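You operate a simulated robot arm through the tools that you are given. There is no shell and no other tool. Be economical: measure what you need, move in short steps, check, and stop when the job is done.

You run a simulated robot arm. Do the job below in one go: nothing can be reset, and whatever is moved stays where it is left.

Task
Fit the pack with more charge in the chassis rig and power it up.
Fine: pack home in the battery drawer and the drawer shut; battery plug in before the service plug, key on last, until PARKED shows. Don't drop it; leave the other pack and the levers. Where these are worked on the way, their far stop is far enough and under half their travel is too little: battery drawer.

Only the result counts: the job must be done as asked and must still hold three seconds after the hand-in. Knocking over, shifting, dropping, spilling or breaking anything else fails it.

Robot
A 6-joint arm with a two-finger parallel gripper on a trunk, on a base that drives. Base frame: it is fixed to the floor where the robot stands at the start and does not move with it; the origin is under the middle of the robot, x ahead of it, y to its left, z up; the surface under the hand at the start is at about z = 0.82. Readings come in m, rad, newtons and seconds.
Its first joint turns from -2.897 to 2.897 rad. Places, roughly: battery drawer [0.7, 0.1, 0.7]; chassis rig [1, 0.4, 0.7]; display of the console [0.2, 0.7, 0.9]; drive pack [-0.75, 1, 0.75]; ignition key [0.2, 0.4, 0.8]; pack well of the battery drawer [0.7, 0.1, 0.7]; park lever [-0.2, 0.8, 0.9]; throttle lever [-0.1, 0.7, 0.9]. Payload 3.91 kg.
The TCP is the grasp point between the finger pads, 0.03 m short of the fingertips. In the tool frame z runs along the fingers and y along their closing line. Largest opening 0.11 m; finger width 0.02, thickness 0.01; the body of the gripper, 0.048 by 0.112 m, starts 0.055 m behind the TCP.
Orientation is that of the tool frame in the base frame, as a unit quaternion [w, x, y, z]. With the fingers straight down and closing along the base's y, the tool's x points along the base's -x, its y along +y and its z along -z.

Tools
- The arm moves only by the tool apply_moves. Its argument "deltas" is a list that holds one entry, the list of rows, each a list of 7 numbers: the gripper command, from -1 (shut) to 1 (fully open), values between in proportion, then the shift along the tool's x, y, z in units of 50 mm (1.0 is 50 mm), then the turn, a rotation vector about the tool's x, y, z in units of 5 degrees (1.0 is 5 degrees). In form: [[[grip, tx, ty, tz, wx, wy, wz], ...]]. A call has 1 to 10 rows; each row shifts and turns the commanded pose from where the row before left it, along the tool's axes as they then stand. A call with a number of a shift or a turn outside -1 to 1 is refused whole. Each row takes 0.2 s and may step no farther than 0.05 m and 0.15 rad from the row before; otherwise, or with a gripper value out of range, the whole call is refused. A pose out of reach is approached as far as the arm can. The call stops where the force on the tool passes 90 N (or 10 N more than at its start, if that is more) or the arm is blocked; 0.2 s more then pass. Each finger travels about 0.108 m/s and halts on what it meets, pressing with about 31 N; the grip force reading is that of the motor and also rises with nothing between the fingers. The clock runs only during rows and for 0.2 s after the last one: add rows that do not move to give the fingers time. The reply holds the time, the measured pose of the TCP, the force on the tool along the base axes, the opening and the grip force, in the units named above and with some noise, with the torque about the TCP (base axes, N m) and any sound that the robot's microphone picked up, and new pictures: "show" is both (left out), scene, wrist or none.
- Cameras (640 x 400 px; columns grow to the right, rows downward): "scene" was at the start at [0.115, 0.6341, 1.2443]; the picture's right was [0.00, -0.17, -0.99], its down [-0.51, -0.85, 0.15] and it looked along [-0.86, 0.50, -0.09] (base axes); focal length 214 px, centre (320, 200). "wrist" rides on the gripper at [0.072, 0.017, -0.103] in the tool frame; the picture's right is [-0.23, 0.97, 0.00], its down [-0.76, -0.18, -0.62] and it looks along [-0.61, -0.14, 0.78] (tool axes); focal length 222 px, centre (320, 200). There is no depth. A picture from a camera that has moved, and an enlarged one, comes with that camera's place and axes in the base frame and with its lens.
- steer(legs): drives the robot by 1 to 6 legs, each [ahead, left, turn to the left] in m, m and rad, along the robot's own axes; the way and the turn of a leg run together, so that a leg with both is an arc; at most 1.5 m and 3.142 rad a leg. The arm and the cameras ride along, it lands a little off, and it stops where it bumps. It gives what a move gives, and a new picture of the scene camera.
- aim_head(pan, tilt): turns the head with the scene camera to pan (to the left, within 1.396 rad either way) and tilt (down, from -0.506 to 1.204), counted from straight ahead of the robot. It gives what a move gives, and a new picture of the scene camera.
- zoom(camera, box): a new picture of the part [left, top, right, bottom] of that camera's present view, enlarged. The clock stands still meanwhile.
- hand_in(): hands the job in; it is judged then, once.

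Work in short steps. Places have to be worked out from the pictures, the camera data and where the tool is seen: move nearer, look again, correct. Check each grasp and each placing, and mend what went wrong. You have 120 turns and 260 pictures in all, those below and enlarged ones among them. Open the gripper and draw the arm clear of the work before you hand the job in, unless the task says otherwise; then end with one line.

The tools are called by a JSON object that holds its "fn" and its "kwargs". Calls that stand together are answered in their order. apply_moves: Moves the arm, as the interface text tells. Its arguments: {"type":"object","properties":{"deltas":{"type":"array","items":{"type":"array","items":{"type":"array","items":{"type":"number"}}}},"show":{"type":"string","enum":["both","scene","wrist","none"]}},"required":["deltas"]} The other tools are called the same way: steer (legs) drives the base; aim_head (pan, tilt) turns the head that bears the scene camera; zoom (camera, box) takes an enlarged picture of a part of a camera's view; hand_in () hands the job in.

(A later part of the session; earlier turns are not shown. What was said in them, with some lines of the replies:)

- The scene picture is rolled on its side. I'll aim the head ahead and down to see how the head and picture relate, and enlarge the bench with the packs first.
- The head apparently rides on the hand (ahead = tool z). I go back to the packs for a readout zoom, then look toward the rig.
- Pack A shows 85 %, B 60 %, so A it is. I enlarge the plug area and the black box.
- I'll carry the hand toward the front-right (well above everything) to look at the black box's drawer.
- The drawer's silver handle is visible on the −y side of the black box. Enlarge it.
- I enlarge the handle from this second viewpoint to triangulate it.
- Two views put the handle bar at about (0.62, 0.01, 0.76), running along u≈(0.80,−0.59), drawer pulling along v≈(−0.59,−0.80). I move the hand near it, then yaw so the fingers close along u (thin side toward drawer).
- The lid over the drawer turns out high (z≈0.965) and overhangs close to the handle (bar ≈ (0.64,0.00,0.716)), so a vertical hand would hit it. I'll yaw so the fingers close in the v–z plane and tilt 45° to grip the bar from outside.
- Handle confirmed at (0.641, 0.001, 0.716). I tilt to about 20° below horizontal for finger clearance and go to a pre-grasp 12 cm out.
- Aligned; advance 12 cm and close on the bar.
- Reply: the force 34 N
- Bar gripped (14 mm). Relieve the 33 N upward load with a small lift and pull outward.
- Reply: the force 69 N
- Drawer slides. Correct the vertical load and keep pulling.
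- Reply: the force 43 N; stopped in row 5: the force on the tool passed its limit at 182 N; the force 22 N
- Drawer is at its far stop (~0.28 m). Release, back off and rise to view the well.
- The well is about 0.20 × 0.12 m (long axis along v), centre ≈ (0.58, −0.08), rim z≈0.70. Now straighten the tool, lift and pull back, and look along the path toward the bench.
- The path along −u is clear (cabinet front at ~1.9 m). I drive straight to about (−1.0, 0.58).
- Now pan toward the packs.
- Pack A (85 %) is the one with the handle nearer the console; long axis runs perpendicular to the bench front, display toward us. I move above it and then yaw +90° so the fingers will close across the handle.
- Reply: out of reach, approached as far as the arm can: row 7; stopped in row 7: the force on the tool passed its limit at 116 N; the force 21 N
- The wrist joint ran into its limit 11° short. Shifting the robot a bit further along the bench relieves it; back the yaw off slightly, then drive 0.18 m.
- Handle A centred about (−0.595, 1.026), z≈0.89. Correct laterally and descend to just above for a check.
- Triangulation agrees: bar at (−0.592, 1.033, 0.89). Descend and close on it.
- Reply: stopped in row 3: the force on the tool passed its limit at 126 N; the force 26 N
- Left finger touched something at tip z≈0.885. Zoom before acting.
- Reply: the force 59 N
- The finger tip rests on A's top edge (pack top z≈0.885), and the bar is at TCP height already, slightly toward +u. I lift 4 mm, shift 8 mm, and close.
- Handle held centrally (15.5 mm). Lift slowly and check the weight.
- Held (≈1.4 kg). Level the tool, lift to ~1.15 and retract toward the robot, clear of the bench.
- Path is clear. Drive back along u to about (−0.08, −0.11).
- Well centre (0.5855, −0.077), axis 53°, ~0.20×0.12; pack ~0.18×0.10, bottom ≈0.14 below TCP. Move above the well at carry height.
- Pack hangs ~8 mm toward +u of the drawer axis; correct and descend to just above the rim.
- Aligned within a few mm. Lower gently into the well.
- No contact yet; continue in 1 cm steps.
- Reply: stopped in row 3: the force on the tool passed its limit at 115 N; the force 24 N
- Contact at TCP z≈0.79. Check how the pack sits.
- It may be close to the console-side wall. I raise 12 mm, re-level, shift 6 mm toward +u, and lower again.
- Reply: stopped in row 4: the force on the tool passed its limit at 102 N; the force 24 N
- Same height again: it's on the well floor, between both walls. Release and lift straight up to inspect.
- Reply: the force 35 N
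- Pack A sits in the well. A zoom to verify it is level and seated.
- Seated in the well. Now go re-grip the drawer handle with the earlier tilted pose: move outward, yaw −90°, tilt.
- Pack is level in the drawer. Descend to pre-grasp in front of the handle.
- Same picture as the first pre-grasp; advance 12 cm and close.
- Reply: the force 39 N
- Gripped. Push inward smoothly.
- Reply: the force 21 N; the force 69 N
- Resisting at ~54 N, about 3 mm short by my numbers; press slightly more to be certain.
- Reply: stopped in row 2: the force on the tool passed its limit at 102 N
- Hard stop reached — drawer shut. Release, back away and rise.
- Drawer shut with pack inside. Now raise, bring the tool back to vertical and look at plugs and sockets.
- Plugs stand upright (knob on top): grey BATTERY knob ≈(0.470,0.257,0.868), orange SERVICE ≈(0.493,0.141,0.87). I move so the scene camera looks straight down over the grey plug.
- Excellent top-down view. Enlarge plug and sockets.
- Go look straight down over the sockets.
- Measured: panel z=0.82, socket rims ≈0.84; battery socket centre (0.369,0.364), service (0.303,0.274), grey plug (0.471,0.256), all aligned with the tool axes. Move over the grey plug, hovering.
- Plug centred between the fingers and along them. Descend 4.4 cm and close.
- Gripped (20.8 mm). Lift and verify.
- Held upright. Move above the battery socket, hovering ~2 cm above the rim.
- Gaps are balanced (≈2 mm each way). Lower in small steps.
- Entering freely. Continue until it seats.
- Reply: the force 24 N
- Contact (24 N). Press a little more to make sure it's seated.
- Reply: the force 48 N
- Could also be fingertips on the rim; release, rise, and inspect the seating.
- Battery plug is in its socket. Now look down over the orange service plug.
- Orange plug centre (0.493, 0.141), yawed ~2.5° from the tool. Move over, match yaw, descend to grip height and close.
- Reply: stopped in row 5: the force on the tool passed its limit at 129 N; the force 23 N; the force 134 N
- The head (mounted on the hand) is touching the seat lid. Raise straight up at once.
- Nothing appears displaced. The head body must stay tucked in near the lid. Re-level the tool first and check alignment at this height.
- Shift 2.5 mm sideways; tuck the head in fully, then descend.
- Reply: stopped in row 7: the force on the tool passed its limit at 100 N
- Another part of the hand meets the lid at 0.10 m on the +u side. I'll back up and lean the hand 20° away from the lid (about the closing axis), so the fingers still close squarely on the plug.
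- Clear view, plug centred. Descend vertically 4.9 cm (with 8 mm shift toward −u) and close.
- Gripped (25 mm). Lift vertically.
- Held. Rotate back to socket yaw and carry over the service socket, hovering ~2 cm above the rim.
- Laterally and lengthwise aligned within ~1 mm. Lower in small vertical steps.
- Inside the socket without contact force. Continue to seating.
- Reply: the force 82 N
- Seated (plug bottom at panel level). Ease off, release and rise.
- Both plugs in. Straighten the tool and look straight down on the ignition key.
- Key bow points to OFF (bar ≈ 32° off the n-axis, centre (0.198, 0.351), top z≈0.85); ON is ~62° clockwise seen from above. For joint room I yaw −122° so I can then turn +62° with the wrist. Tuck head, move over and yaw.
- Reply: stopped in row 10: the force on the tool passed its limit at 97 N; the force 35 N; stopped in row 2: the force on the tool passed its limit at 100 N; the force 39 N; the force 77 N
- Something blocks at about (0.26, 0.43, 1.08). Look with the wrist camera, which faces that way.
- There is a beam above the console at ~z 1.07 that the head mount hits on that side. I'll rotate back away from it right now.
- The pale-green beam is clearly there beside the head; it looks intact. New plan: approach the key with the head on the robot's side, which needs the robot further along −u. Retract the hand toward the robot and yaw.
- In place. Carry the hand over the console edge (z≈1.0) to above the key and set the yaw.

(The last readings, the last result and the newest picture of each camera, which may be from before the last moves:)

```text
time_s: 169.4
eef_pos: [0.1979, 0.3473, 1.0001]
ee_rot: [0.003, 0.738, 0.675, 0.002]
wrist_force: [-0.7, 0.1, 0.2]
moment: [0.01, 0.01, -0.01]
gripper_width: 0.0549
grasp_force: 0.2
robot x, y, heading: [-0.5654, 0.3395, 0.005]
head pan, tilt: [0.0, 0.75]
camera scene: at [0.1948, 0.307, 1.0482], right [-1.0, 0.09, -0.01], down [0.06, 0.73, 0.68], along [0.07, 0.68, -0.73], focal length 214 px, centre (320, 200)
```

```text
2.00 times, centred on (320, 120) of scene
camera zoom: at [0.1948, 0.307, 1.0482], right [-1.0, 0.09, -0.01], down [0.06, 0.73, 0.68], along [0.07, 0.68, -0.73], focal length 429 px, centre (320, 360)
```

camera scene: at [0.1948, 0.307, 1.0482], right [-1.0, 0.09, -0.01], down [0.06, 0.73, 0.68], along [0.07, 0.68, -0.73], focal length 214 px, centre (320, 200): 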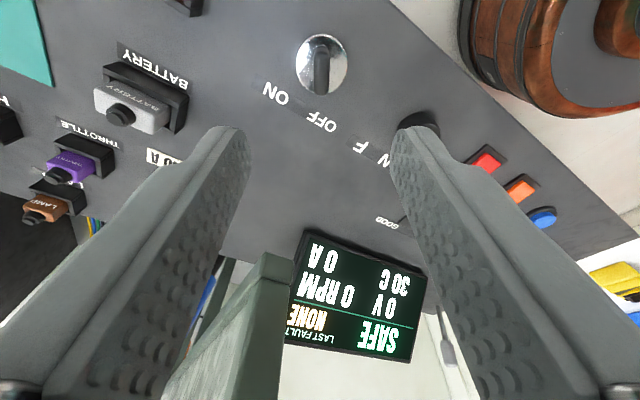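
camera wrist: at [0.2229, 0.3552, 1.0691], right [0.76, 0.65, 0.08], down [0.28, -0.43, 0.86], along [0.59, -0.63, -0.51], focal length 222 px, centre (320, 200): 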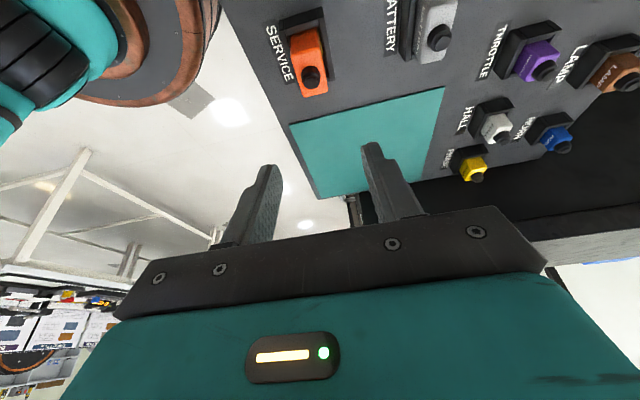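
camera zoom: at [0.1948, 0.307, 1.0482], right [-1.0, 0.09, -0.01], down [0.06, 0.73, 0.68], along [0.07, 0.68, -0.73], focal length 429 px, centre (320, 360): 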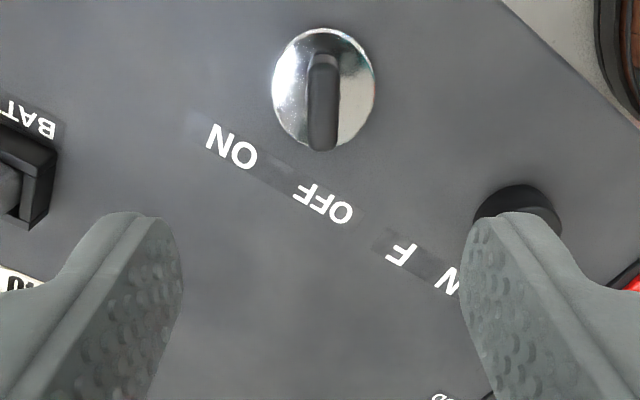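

Key bar is aligned with the tool and centred. Descend to the bow and close.

{"fn": "apply_moves", "kwargs": {"deltas": [[[-0.2, 0.04, -0.02, 0.5, 0, 0, 0], [-0.2, 0, 0, 0.6, 0, 0, 0], [-0.2, 0, 0, 0.6, 0, 0, 0], [-0.2, 0, 0, 0.5, 0, 0, 0], [-0.2, 0, 0, 0.3, 0, 0, 0], [-0.2, 0, 0, 0.2, 0, 0, 0]]], "show": "scene"}}

```text
time_s: 170.8
eef_pos: [0.1972, 0.3503, 0.8634]
ee_rot: [0.003, 0.738, 0.674, 0.002]
wrist_force: [0.1, 0.1, -0.9]
moment: [0.01, 0.01, 0.0]
gripper_width: 0.0439
grasp_force: 0.1
robot x, y, heading: [-0.5672, 0.3344, 0.008]
head pan, tilt: [0.0, 0.75]
camera scene: at [0.1948, 0.3087, 0.9115], right [-1.0, 0.09, -0.01], down [0.06, 0.73, 0.68], along [0.07, 0.68, -0.73], focal length 214 px, centre (320, 200)
```

scene: 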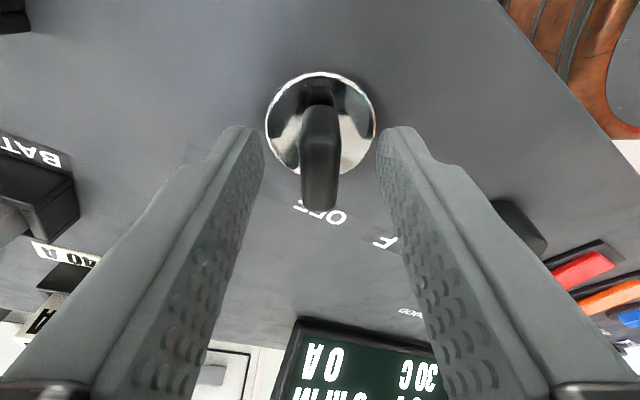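

Bow is between the fingers. Close.

{"fn": "apply_moves", "kwargs": {"deltas": [[[-0.6, 0, 0, 0, 0, 0, 0], [-1, 0, 0, 0, 0, 0, 0], [-1, 0, 0, 0, 0, 0, 0], [-1, 0, 0, 0, 0, 0, 0]]], "show": "scene"}}

```text
time_s: 171.8
eef_pos: [0.1987, 0.3503, 0.8639]
ee_rot: [0.003, 0.739, 0.674, 0.003]
wrist_force: [4.1, 1.1, 0.7]
moment: [0.15, 0.9, -0.49]
gripper_width: 0.0127
grasp_force: 44.9
robot x, y, heading: [-0.5615, 0.3389, 0.004]
head pan, tilt: [0.0, 0.75]
camera scene: at [0.1948, 0.3087, 0.9115], right [-1.0, 0.09, -0.01], down [0.06, 0.73, 0.68], along [0.07, 0.68, -0.73], focal length 214 px, centre (320, 200)
```

scene: 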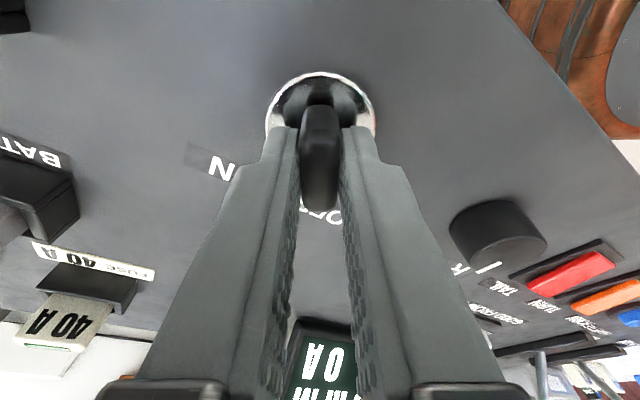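

Gripped. Turn clockwise (toward ON) 30° and check.

{"fn": "apply_moves", "kwargs": {"deltas": [[[-1, 0, 0, 0, 0, 0, 0.7], [-1, 0, 0, 0, 0, 0, 1], [-1, 0, 0, 0, 0, 0, 1], [-1, 0, 0, 0, 0, 0, 1], [-1, 0, 0, 0, 0, 0, 1], [-1, 0, 0, 0, 0, 0, 1]]], "show": "scene"}}

```text
time_s: 173.2
eef_pos: [0.1978, 0.3493, 0.8658]
ee_rot: [0.002, 0.883, 0.47, 0.003]
wrist_force: [-9.3, -24.4, 16.2]
moment: [0.04, 1.09, 0.01]
gripper_width: 0.013
grasp_force: 44.9
robot x, y, heading: [-0.5624, 0.3372, 0.007]
head pan, tilt: [0.0, 0.75]
camera scene: at [0.1745, 0.3147, 0.9133], right [-0.83, 0.56, -0.01], down [0.4, 0.61, 0.68], along [0.38, 0.57, -0.73], focal length 214 px, centre (320, 200)
```

scene: 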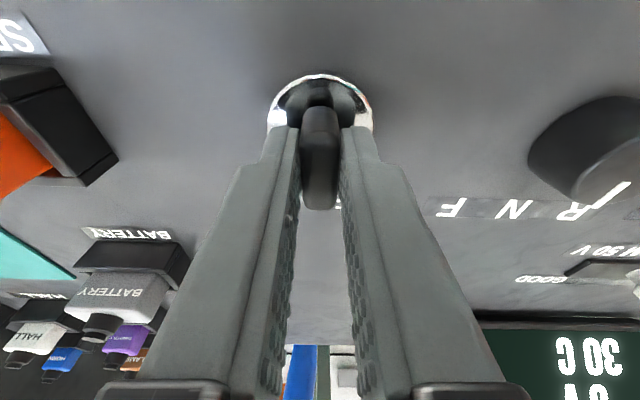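

Key turns with the hand. Turn a further ~34°.

{"fn": "apply_moves", "kwargs": {"deltas": [[[-1, 0, 0, 0, 0, 0, 1], [-1, 0, 0, 0, 0, 0, 1], [-1, 0, 0, 0, 0, 0, 1], [-1, 0, 0, 0, 0, 0, 1], [-1, 0, 0, 0, 0, 0, 1], [-1, 0, 0, 0, 0, 0, 1], [-1, 0, 0, 0, 0, 0, 0.7]]], "show": "both"}}

```text
time_s: 174.8
eef_pos: [0.199, 0.3501, 0.8656]
ee_rot: [0.001, 0.98, 0.197, 0.002]
wrist_force: [-24.1, -16.5, -2.8]
moment: [-0.03, 0.63, 0.82]
gripper_width: 0.013
grasp_force: 45.0
robot x, y, heading: [-0.5645, 0.3398, 0.007]
head pan, tilt: [0.0, 0.75]
camera scene: at [0.1595, 0.3343, 0.913], right [-0.39, 0.92, 0.0], down [0.67, 0.28, 0.69], along [0.63, 0.26, -0.73], focal length 214 px, centre (320, 200)
camera wrist: at [0.2698, 0.3629, 0.9699], right [0.17, -0.99, 0.0], down [-0.78, -0.13, 0.62], along [-0.61, -0.1, -0.79], focal length 222 px, centre (320, 200)
```

scene: 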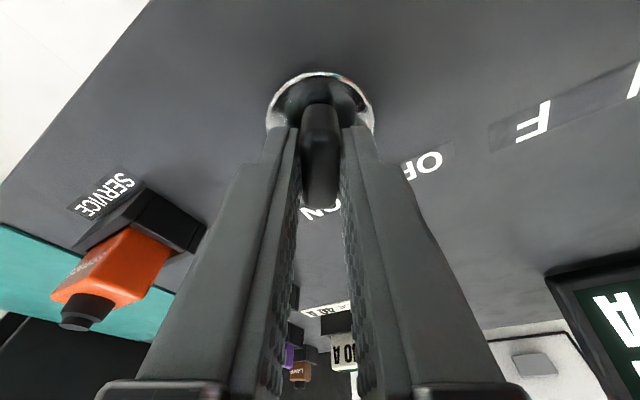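
wrist: 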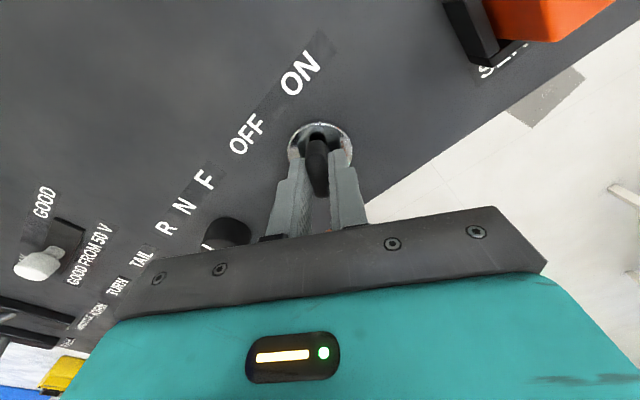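

Key points at ON. Look at the display while still holding.

{"fn": "aim_head", "kwargs": {"pan": -0.9, "tilt": 0.5}}

```text
time_s: 176.0
eef_pos: [0.1988, 0.3504, 0.8645]
ee_rot: [0.001, 0.98, 0.198, 0.002]
wrist_force: [-26.7, -10.8, -4.8]
moment: [0.15, 0.62, 0.76]
gripper_width: 0.0127
grasp_force: 45.5
robot x, y, heading: [-0.5594, 0.3378, 0.005]
head pan, tilt: [-0.901, 0.499]
camera scene: at [0.1117, 0.3915, 0.939], right [-0.25, 0.57, 0.78], down [0.95, -0.01, 0.3], along [0.18, 0.82, -0.55], focal length 214 px, centre (320, 200)
```

scene: 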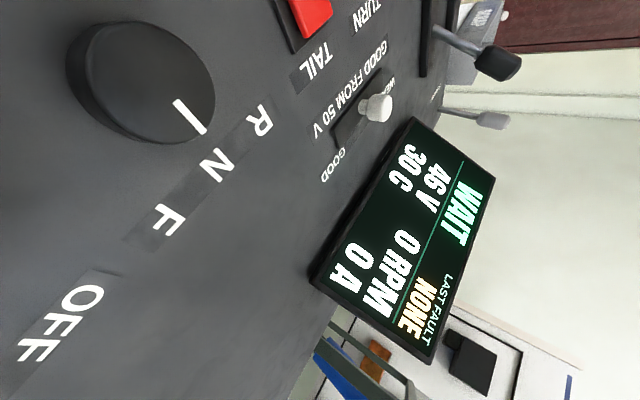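

Display: WAIT, 46 V. Hold the pose a couple of seconds and look again.

{"fn": "apply_moves", "kwargs": {"deltas": [[[-1, 0, 0, 0, 0, 0, 0], [-1, 0, 0, 0, 0, 0, 0], [-1, 0, 0, 0, 0, 0, 0], [-1, 0, 0, 0, 0, 0, 0], [-1, 0, 0, 0, 0, 0, 0], [-1, 0, 0, 0, 0, 0, 0], [-1, 0, 0, 0, 0, 0, 0], [-1, 0, 0, 0, 0, 0, 0], [-1, 0, 0, 0, 0, 0, 0], [-1, 0, 0, 0, 0, 0, 0]]], "show": "scene"}}

```text
time_s: 178.2
eef_pos: [0.1984, 0.3494, 0.8648]
ee_rot: [0.001, 0.98, 0.198, 0.003]
wrist_force: [-26.8, -5.3, -5.9]
moment: [0.24, 0.67, 0.78]
gripper_width: 0.0133
grasp_force: 44.9
robot x, y, heading: [-0.5647, 0.3362, 0.007]
head pan, tilt: [-0.901, 0.499]
camera scene: at [0.1117, 0.3916, 0.9391], right [-0.25, 0.57, 0.78], down [0.95, -0.01, 0.3], along [0.18, 0.82, -0.54], focal length 214 px, centre (320, 200)
```

scene: 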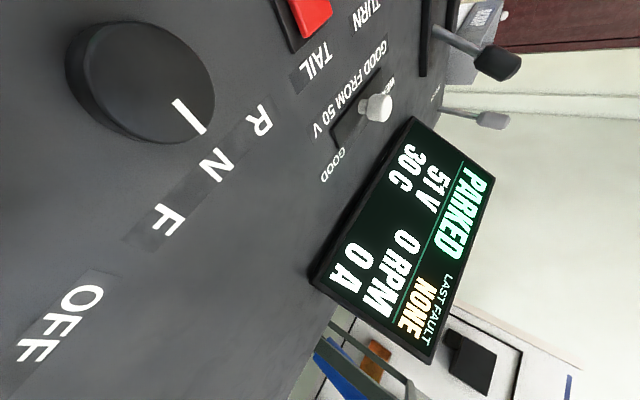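

PARKED shows. Release the key and rise straight up.

{"fn": "apply_moves", "kwargs": {"deltas": [[[-0.6, 0, 0, 0, 0, 0, 0], [-0.2, 0, 0, 0, 0, 0, 0], [-0.1, 0, 0, 0, 0, 0, 0], [-0.1, 0, 0, -0.4, 0, 0, 0], [-0.1, 0, 0, -0.7, 0, 0, 0], [-0.1, 0, 0, -0.7, 0, 0, 0], [-0.1, 0, 0, -0.7, 0, 0, 0], [-0.1, 0, 0, 0, 0, 0, 0]]], "show": "both"}}

```text
time_s: 180.0
eef_pos: [0.2005, 0.3508, 0.9906]
ee_rot: [0.001, 0.98, 0.197, 0.002]
wrist_force: [0.1, 0.1, -0.7]
moment: [0.01, 0.02, 0.03]
gripper_width: 0.0496
grasp_force: 0.0
robot x, y, heading: [-0.5672, 0.337, 0.008]
head pan, tilt: [-0.901, 0.499]
camera scene: at [0.1127, 0.3928, 1.0641], right [-0.25, 0.57, 0.78], down [0.95, -0.01, 0.3], along [0.18, 0.82, -0.54], focal length 214 px, centre (320, 200)
camera wrist: at [0.271, 0.3643, 1.0949], right [0.17, -0.99, 0.0], down [-0.78, -0.13, 0.62], along [-0.61, -0.1, -0.79], focal length 222 px, centre (320, 200)
```

scene: 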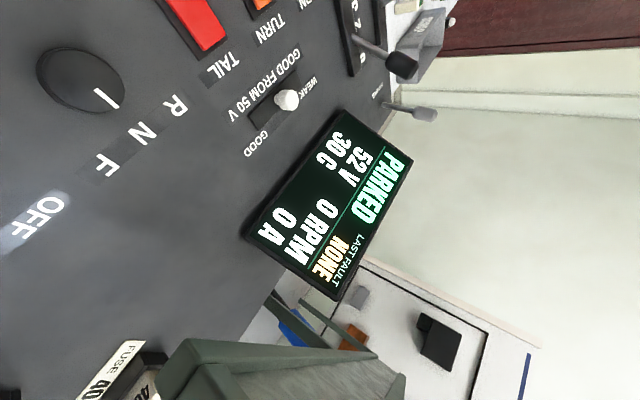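
wrist: 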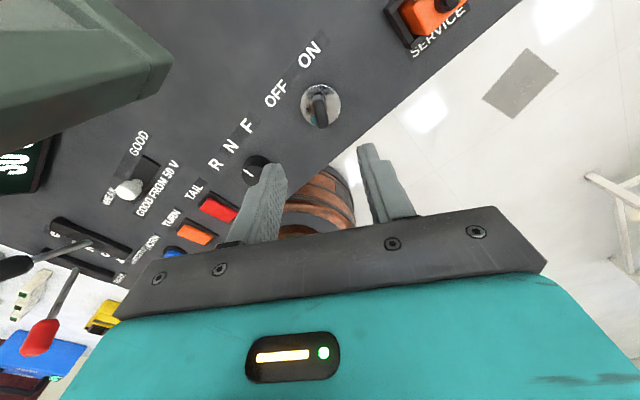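

PARKED holds at 52 V after release. Draw the arm clear toward the robot (away from the beam).

{"fn": "apply_moves", "kwargs": {"deltas": [[[0, -0.8, 0.45, 0, 0, 0, 0], [0, -0.8, 0.45, 0, 0, 0, 0], [0, -0.8, 0.45, 0, 0, 0, 0], [0, -0.8, 0.45, 0, 0, 0, 0], [0, -0.8, 0.45, 0, 0, 0, 0], [1, -0.8, 0.45, -0.4, 0, 0, 0], [1, 0, 0, 0, 0, 0, 0]]], "show": "none"}}

{"fn": "aim_head", "kwargs": {"pan": -0.3, "tilt": 1.1}}

```text
time_s: 181.6
eef_pos: [0.027, 0.1308, 1.011]
ee_rot: [0.002, 0.98, 0.197, 0.004]
wrist_force: [0.4, -0.5, -0.2]
moment: [0.0, 0.0, -0.02]
gripper_width: 0.1098
grasp_force: 0.0
robot x, y, heading: [-0.5642, 0.3374, 0.002]
head pan, tilt: [-0.901, 0.499]
```

```text
time_s: 182.6
eef_pos: [0.0272, 0.1309, 1.0112]
ee_rot: [0.002, 0.98, 0.198, 0.003]
wrist_force: [0.4, -0.3, -0.4]
moment: [0.0, 0.03, 0.0]
gripper_width: 0.1099
grasp_force: 0.1
robot x, y, heading: [-0.5624, 0.3362, 0.008]
head pan, tilt: [-0.3, 1.1]
camera scene: at [0.0056, 0.1422, 1.08], right [-0.37, 0.88, 0.29], down [0.52, -0.07, 0.85], along [0.77, 0.47, -0.43], focal length 214 px, centre (320, 200)
```

scene: 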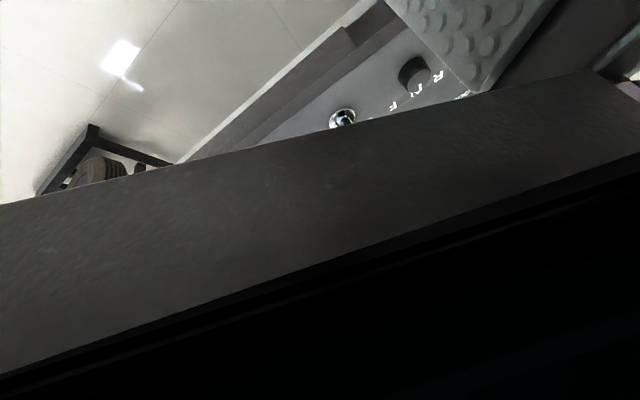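

One last look at the console and drawer side.

{"fn": "aim_head", "kwargs": {"pan": -0.7, "tilt": 0.75}}

{"fn": "aim_head", "kwargs": {"pan": 0.0, "tilt": 0.8}}

```text
time_s: 183.5
eef_pos: [0.0281, 0.1314, 1.0108]
ee_rot: [0.001, 0.98, 0.198, 0.003]
wrist_force: [0.7, -0.5, -0.4]
moment: [0.0, -0.02, 0.01]
gripper_width: 0.1101
grasp_force: 0.1
robot x, y, heading: [-0.5678, 0.3362, 0.007]
head pan, tilt: [-0.7, 0.75]
camera scene: at [-0.0314, 0.1642, 1.0767], right [-0.3, 0.71, 0.64], down [0.84, -0.12, 0.53], along [0.45, 0.7, -0.56], focal length 214 px, centre (320, 200)
```

scene: 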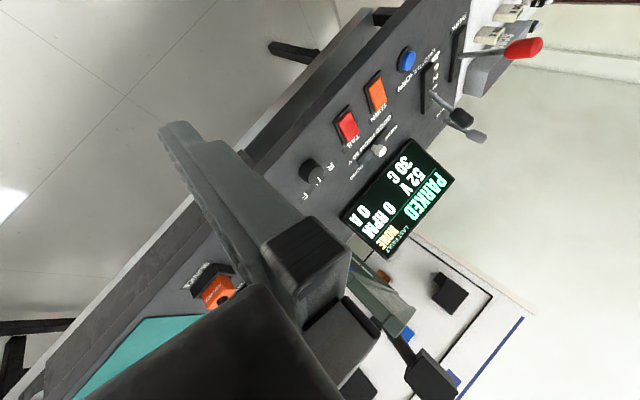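

```text
time_s: 184.5
eef_pos: [0.0287, 0.13, 1.0109]
ee_rot: [0.001, 0.98, 0.197, 0.003]
wrist_force: [1.0, -0.2, -0.5]
moment: [-0.01, 0.02, 0.0]
gripper_width: 0.1102
grasp_force: 0.0
robot x, y, heading: [-0.5653, 0.3359, 0.005]
head pan, tilt: [0.0, 0.799]
camera scene: at [-0.007, 0.1166, 1.0596], right [-0.39, 0.92, 0.0], down [0.64, 0.27, 0.72], along [0.67, 0.28, -0.69], focal length 214 px, centre (320, 200)
```

scene: 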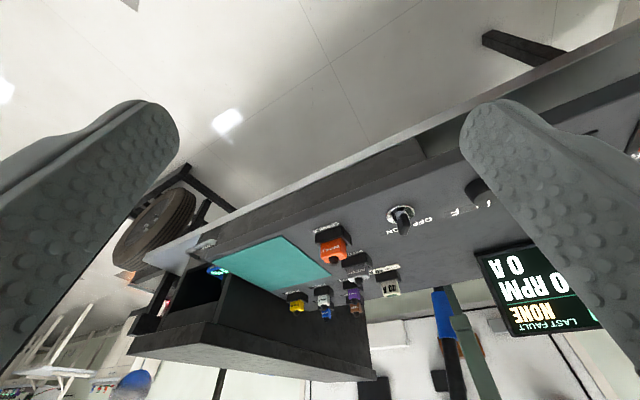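

PARKED is still lit, the drawer is shut, both plugs are in, the key is on and the arm is clear, so I'm handing in.

{"fn": "hand_in", "kwargs": {}}

```text
The job is handed in.
```

The job is handed in: pack A (85 %) is in the shut battery drawer, the battery plug went in before the service plug, the key is on, and the display shows PARKED at 52 V. While working, the head mount pressed against the seat lid (two stops, up to about 130 N), and then against the green beam above the console (about 100 N). I saw no sign that anything moved.
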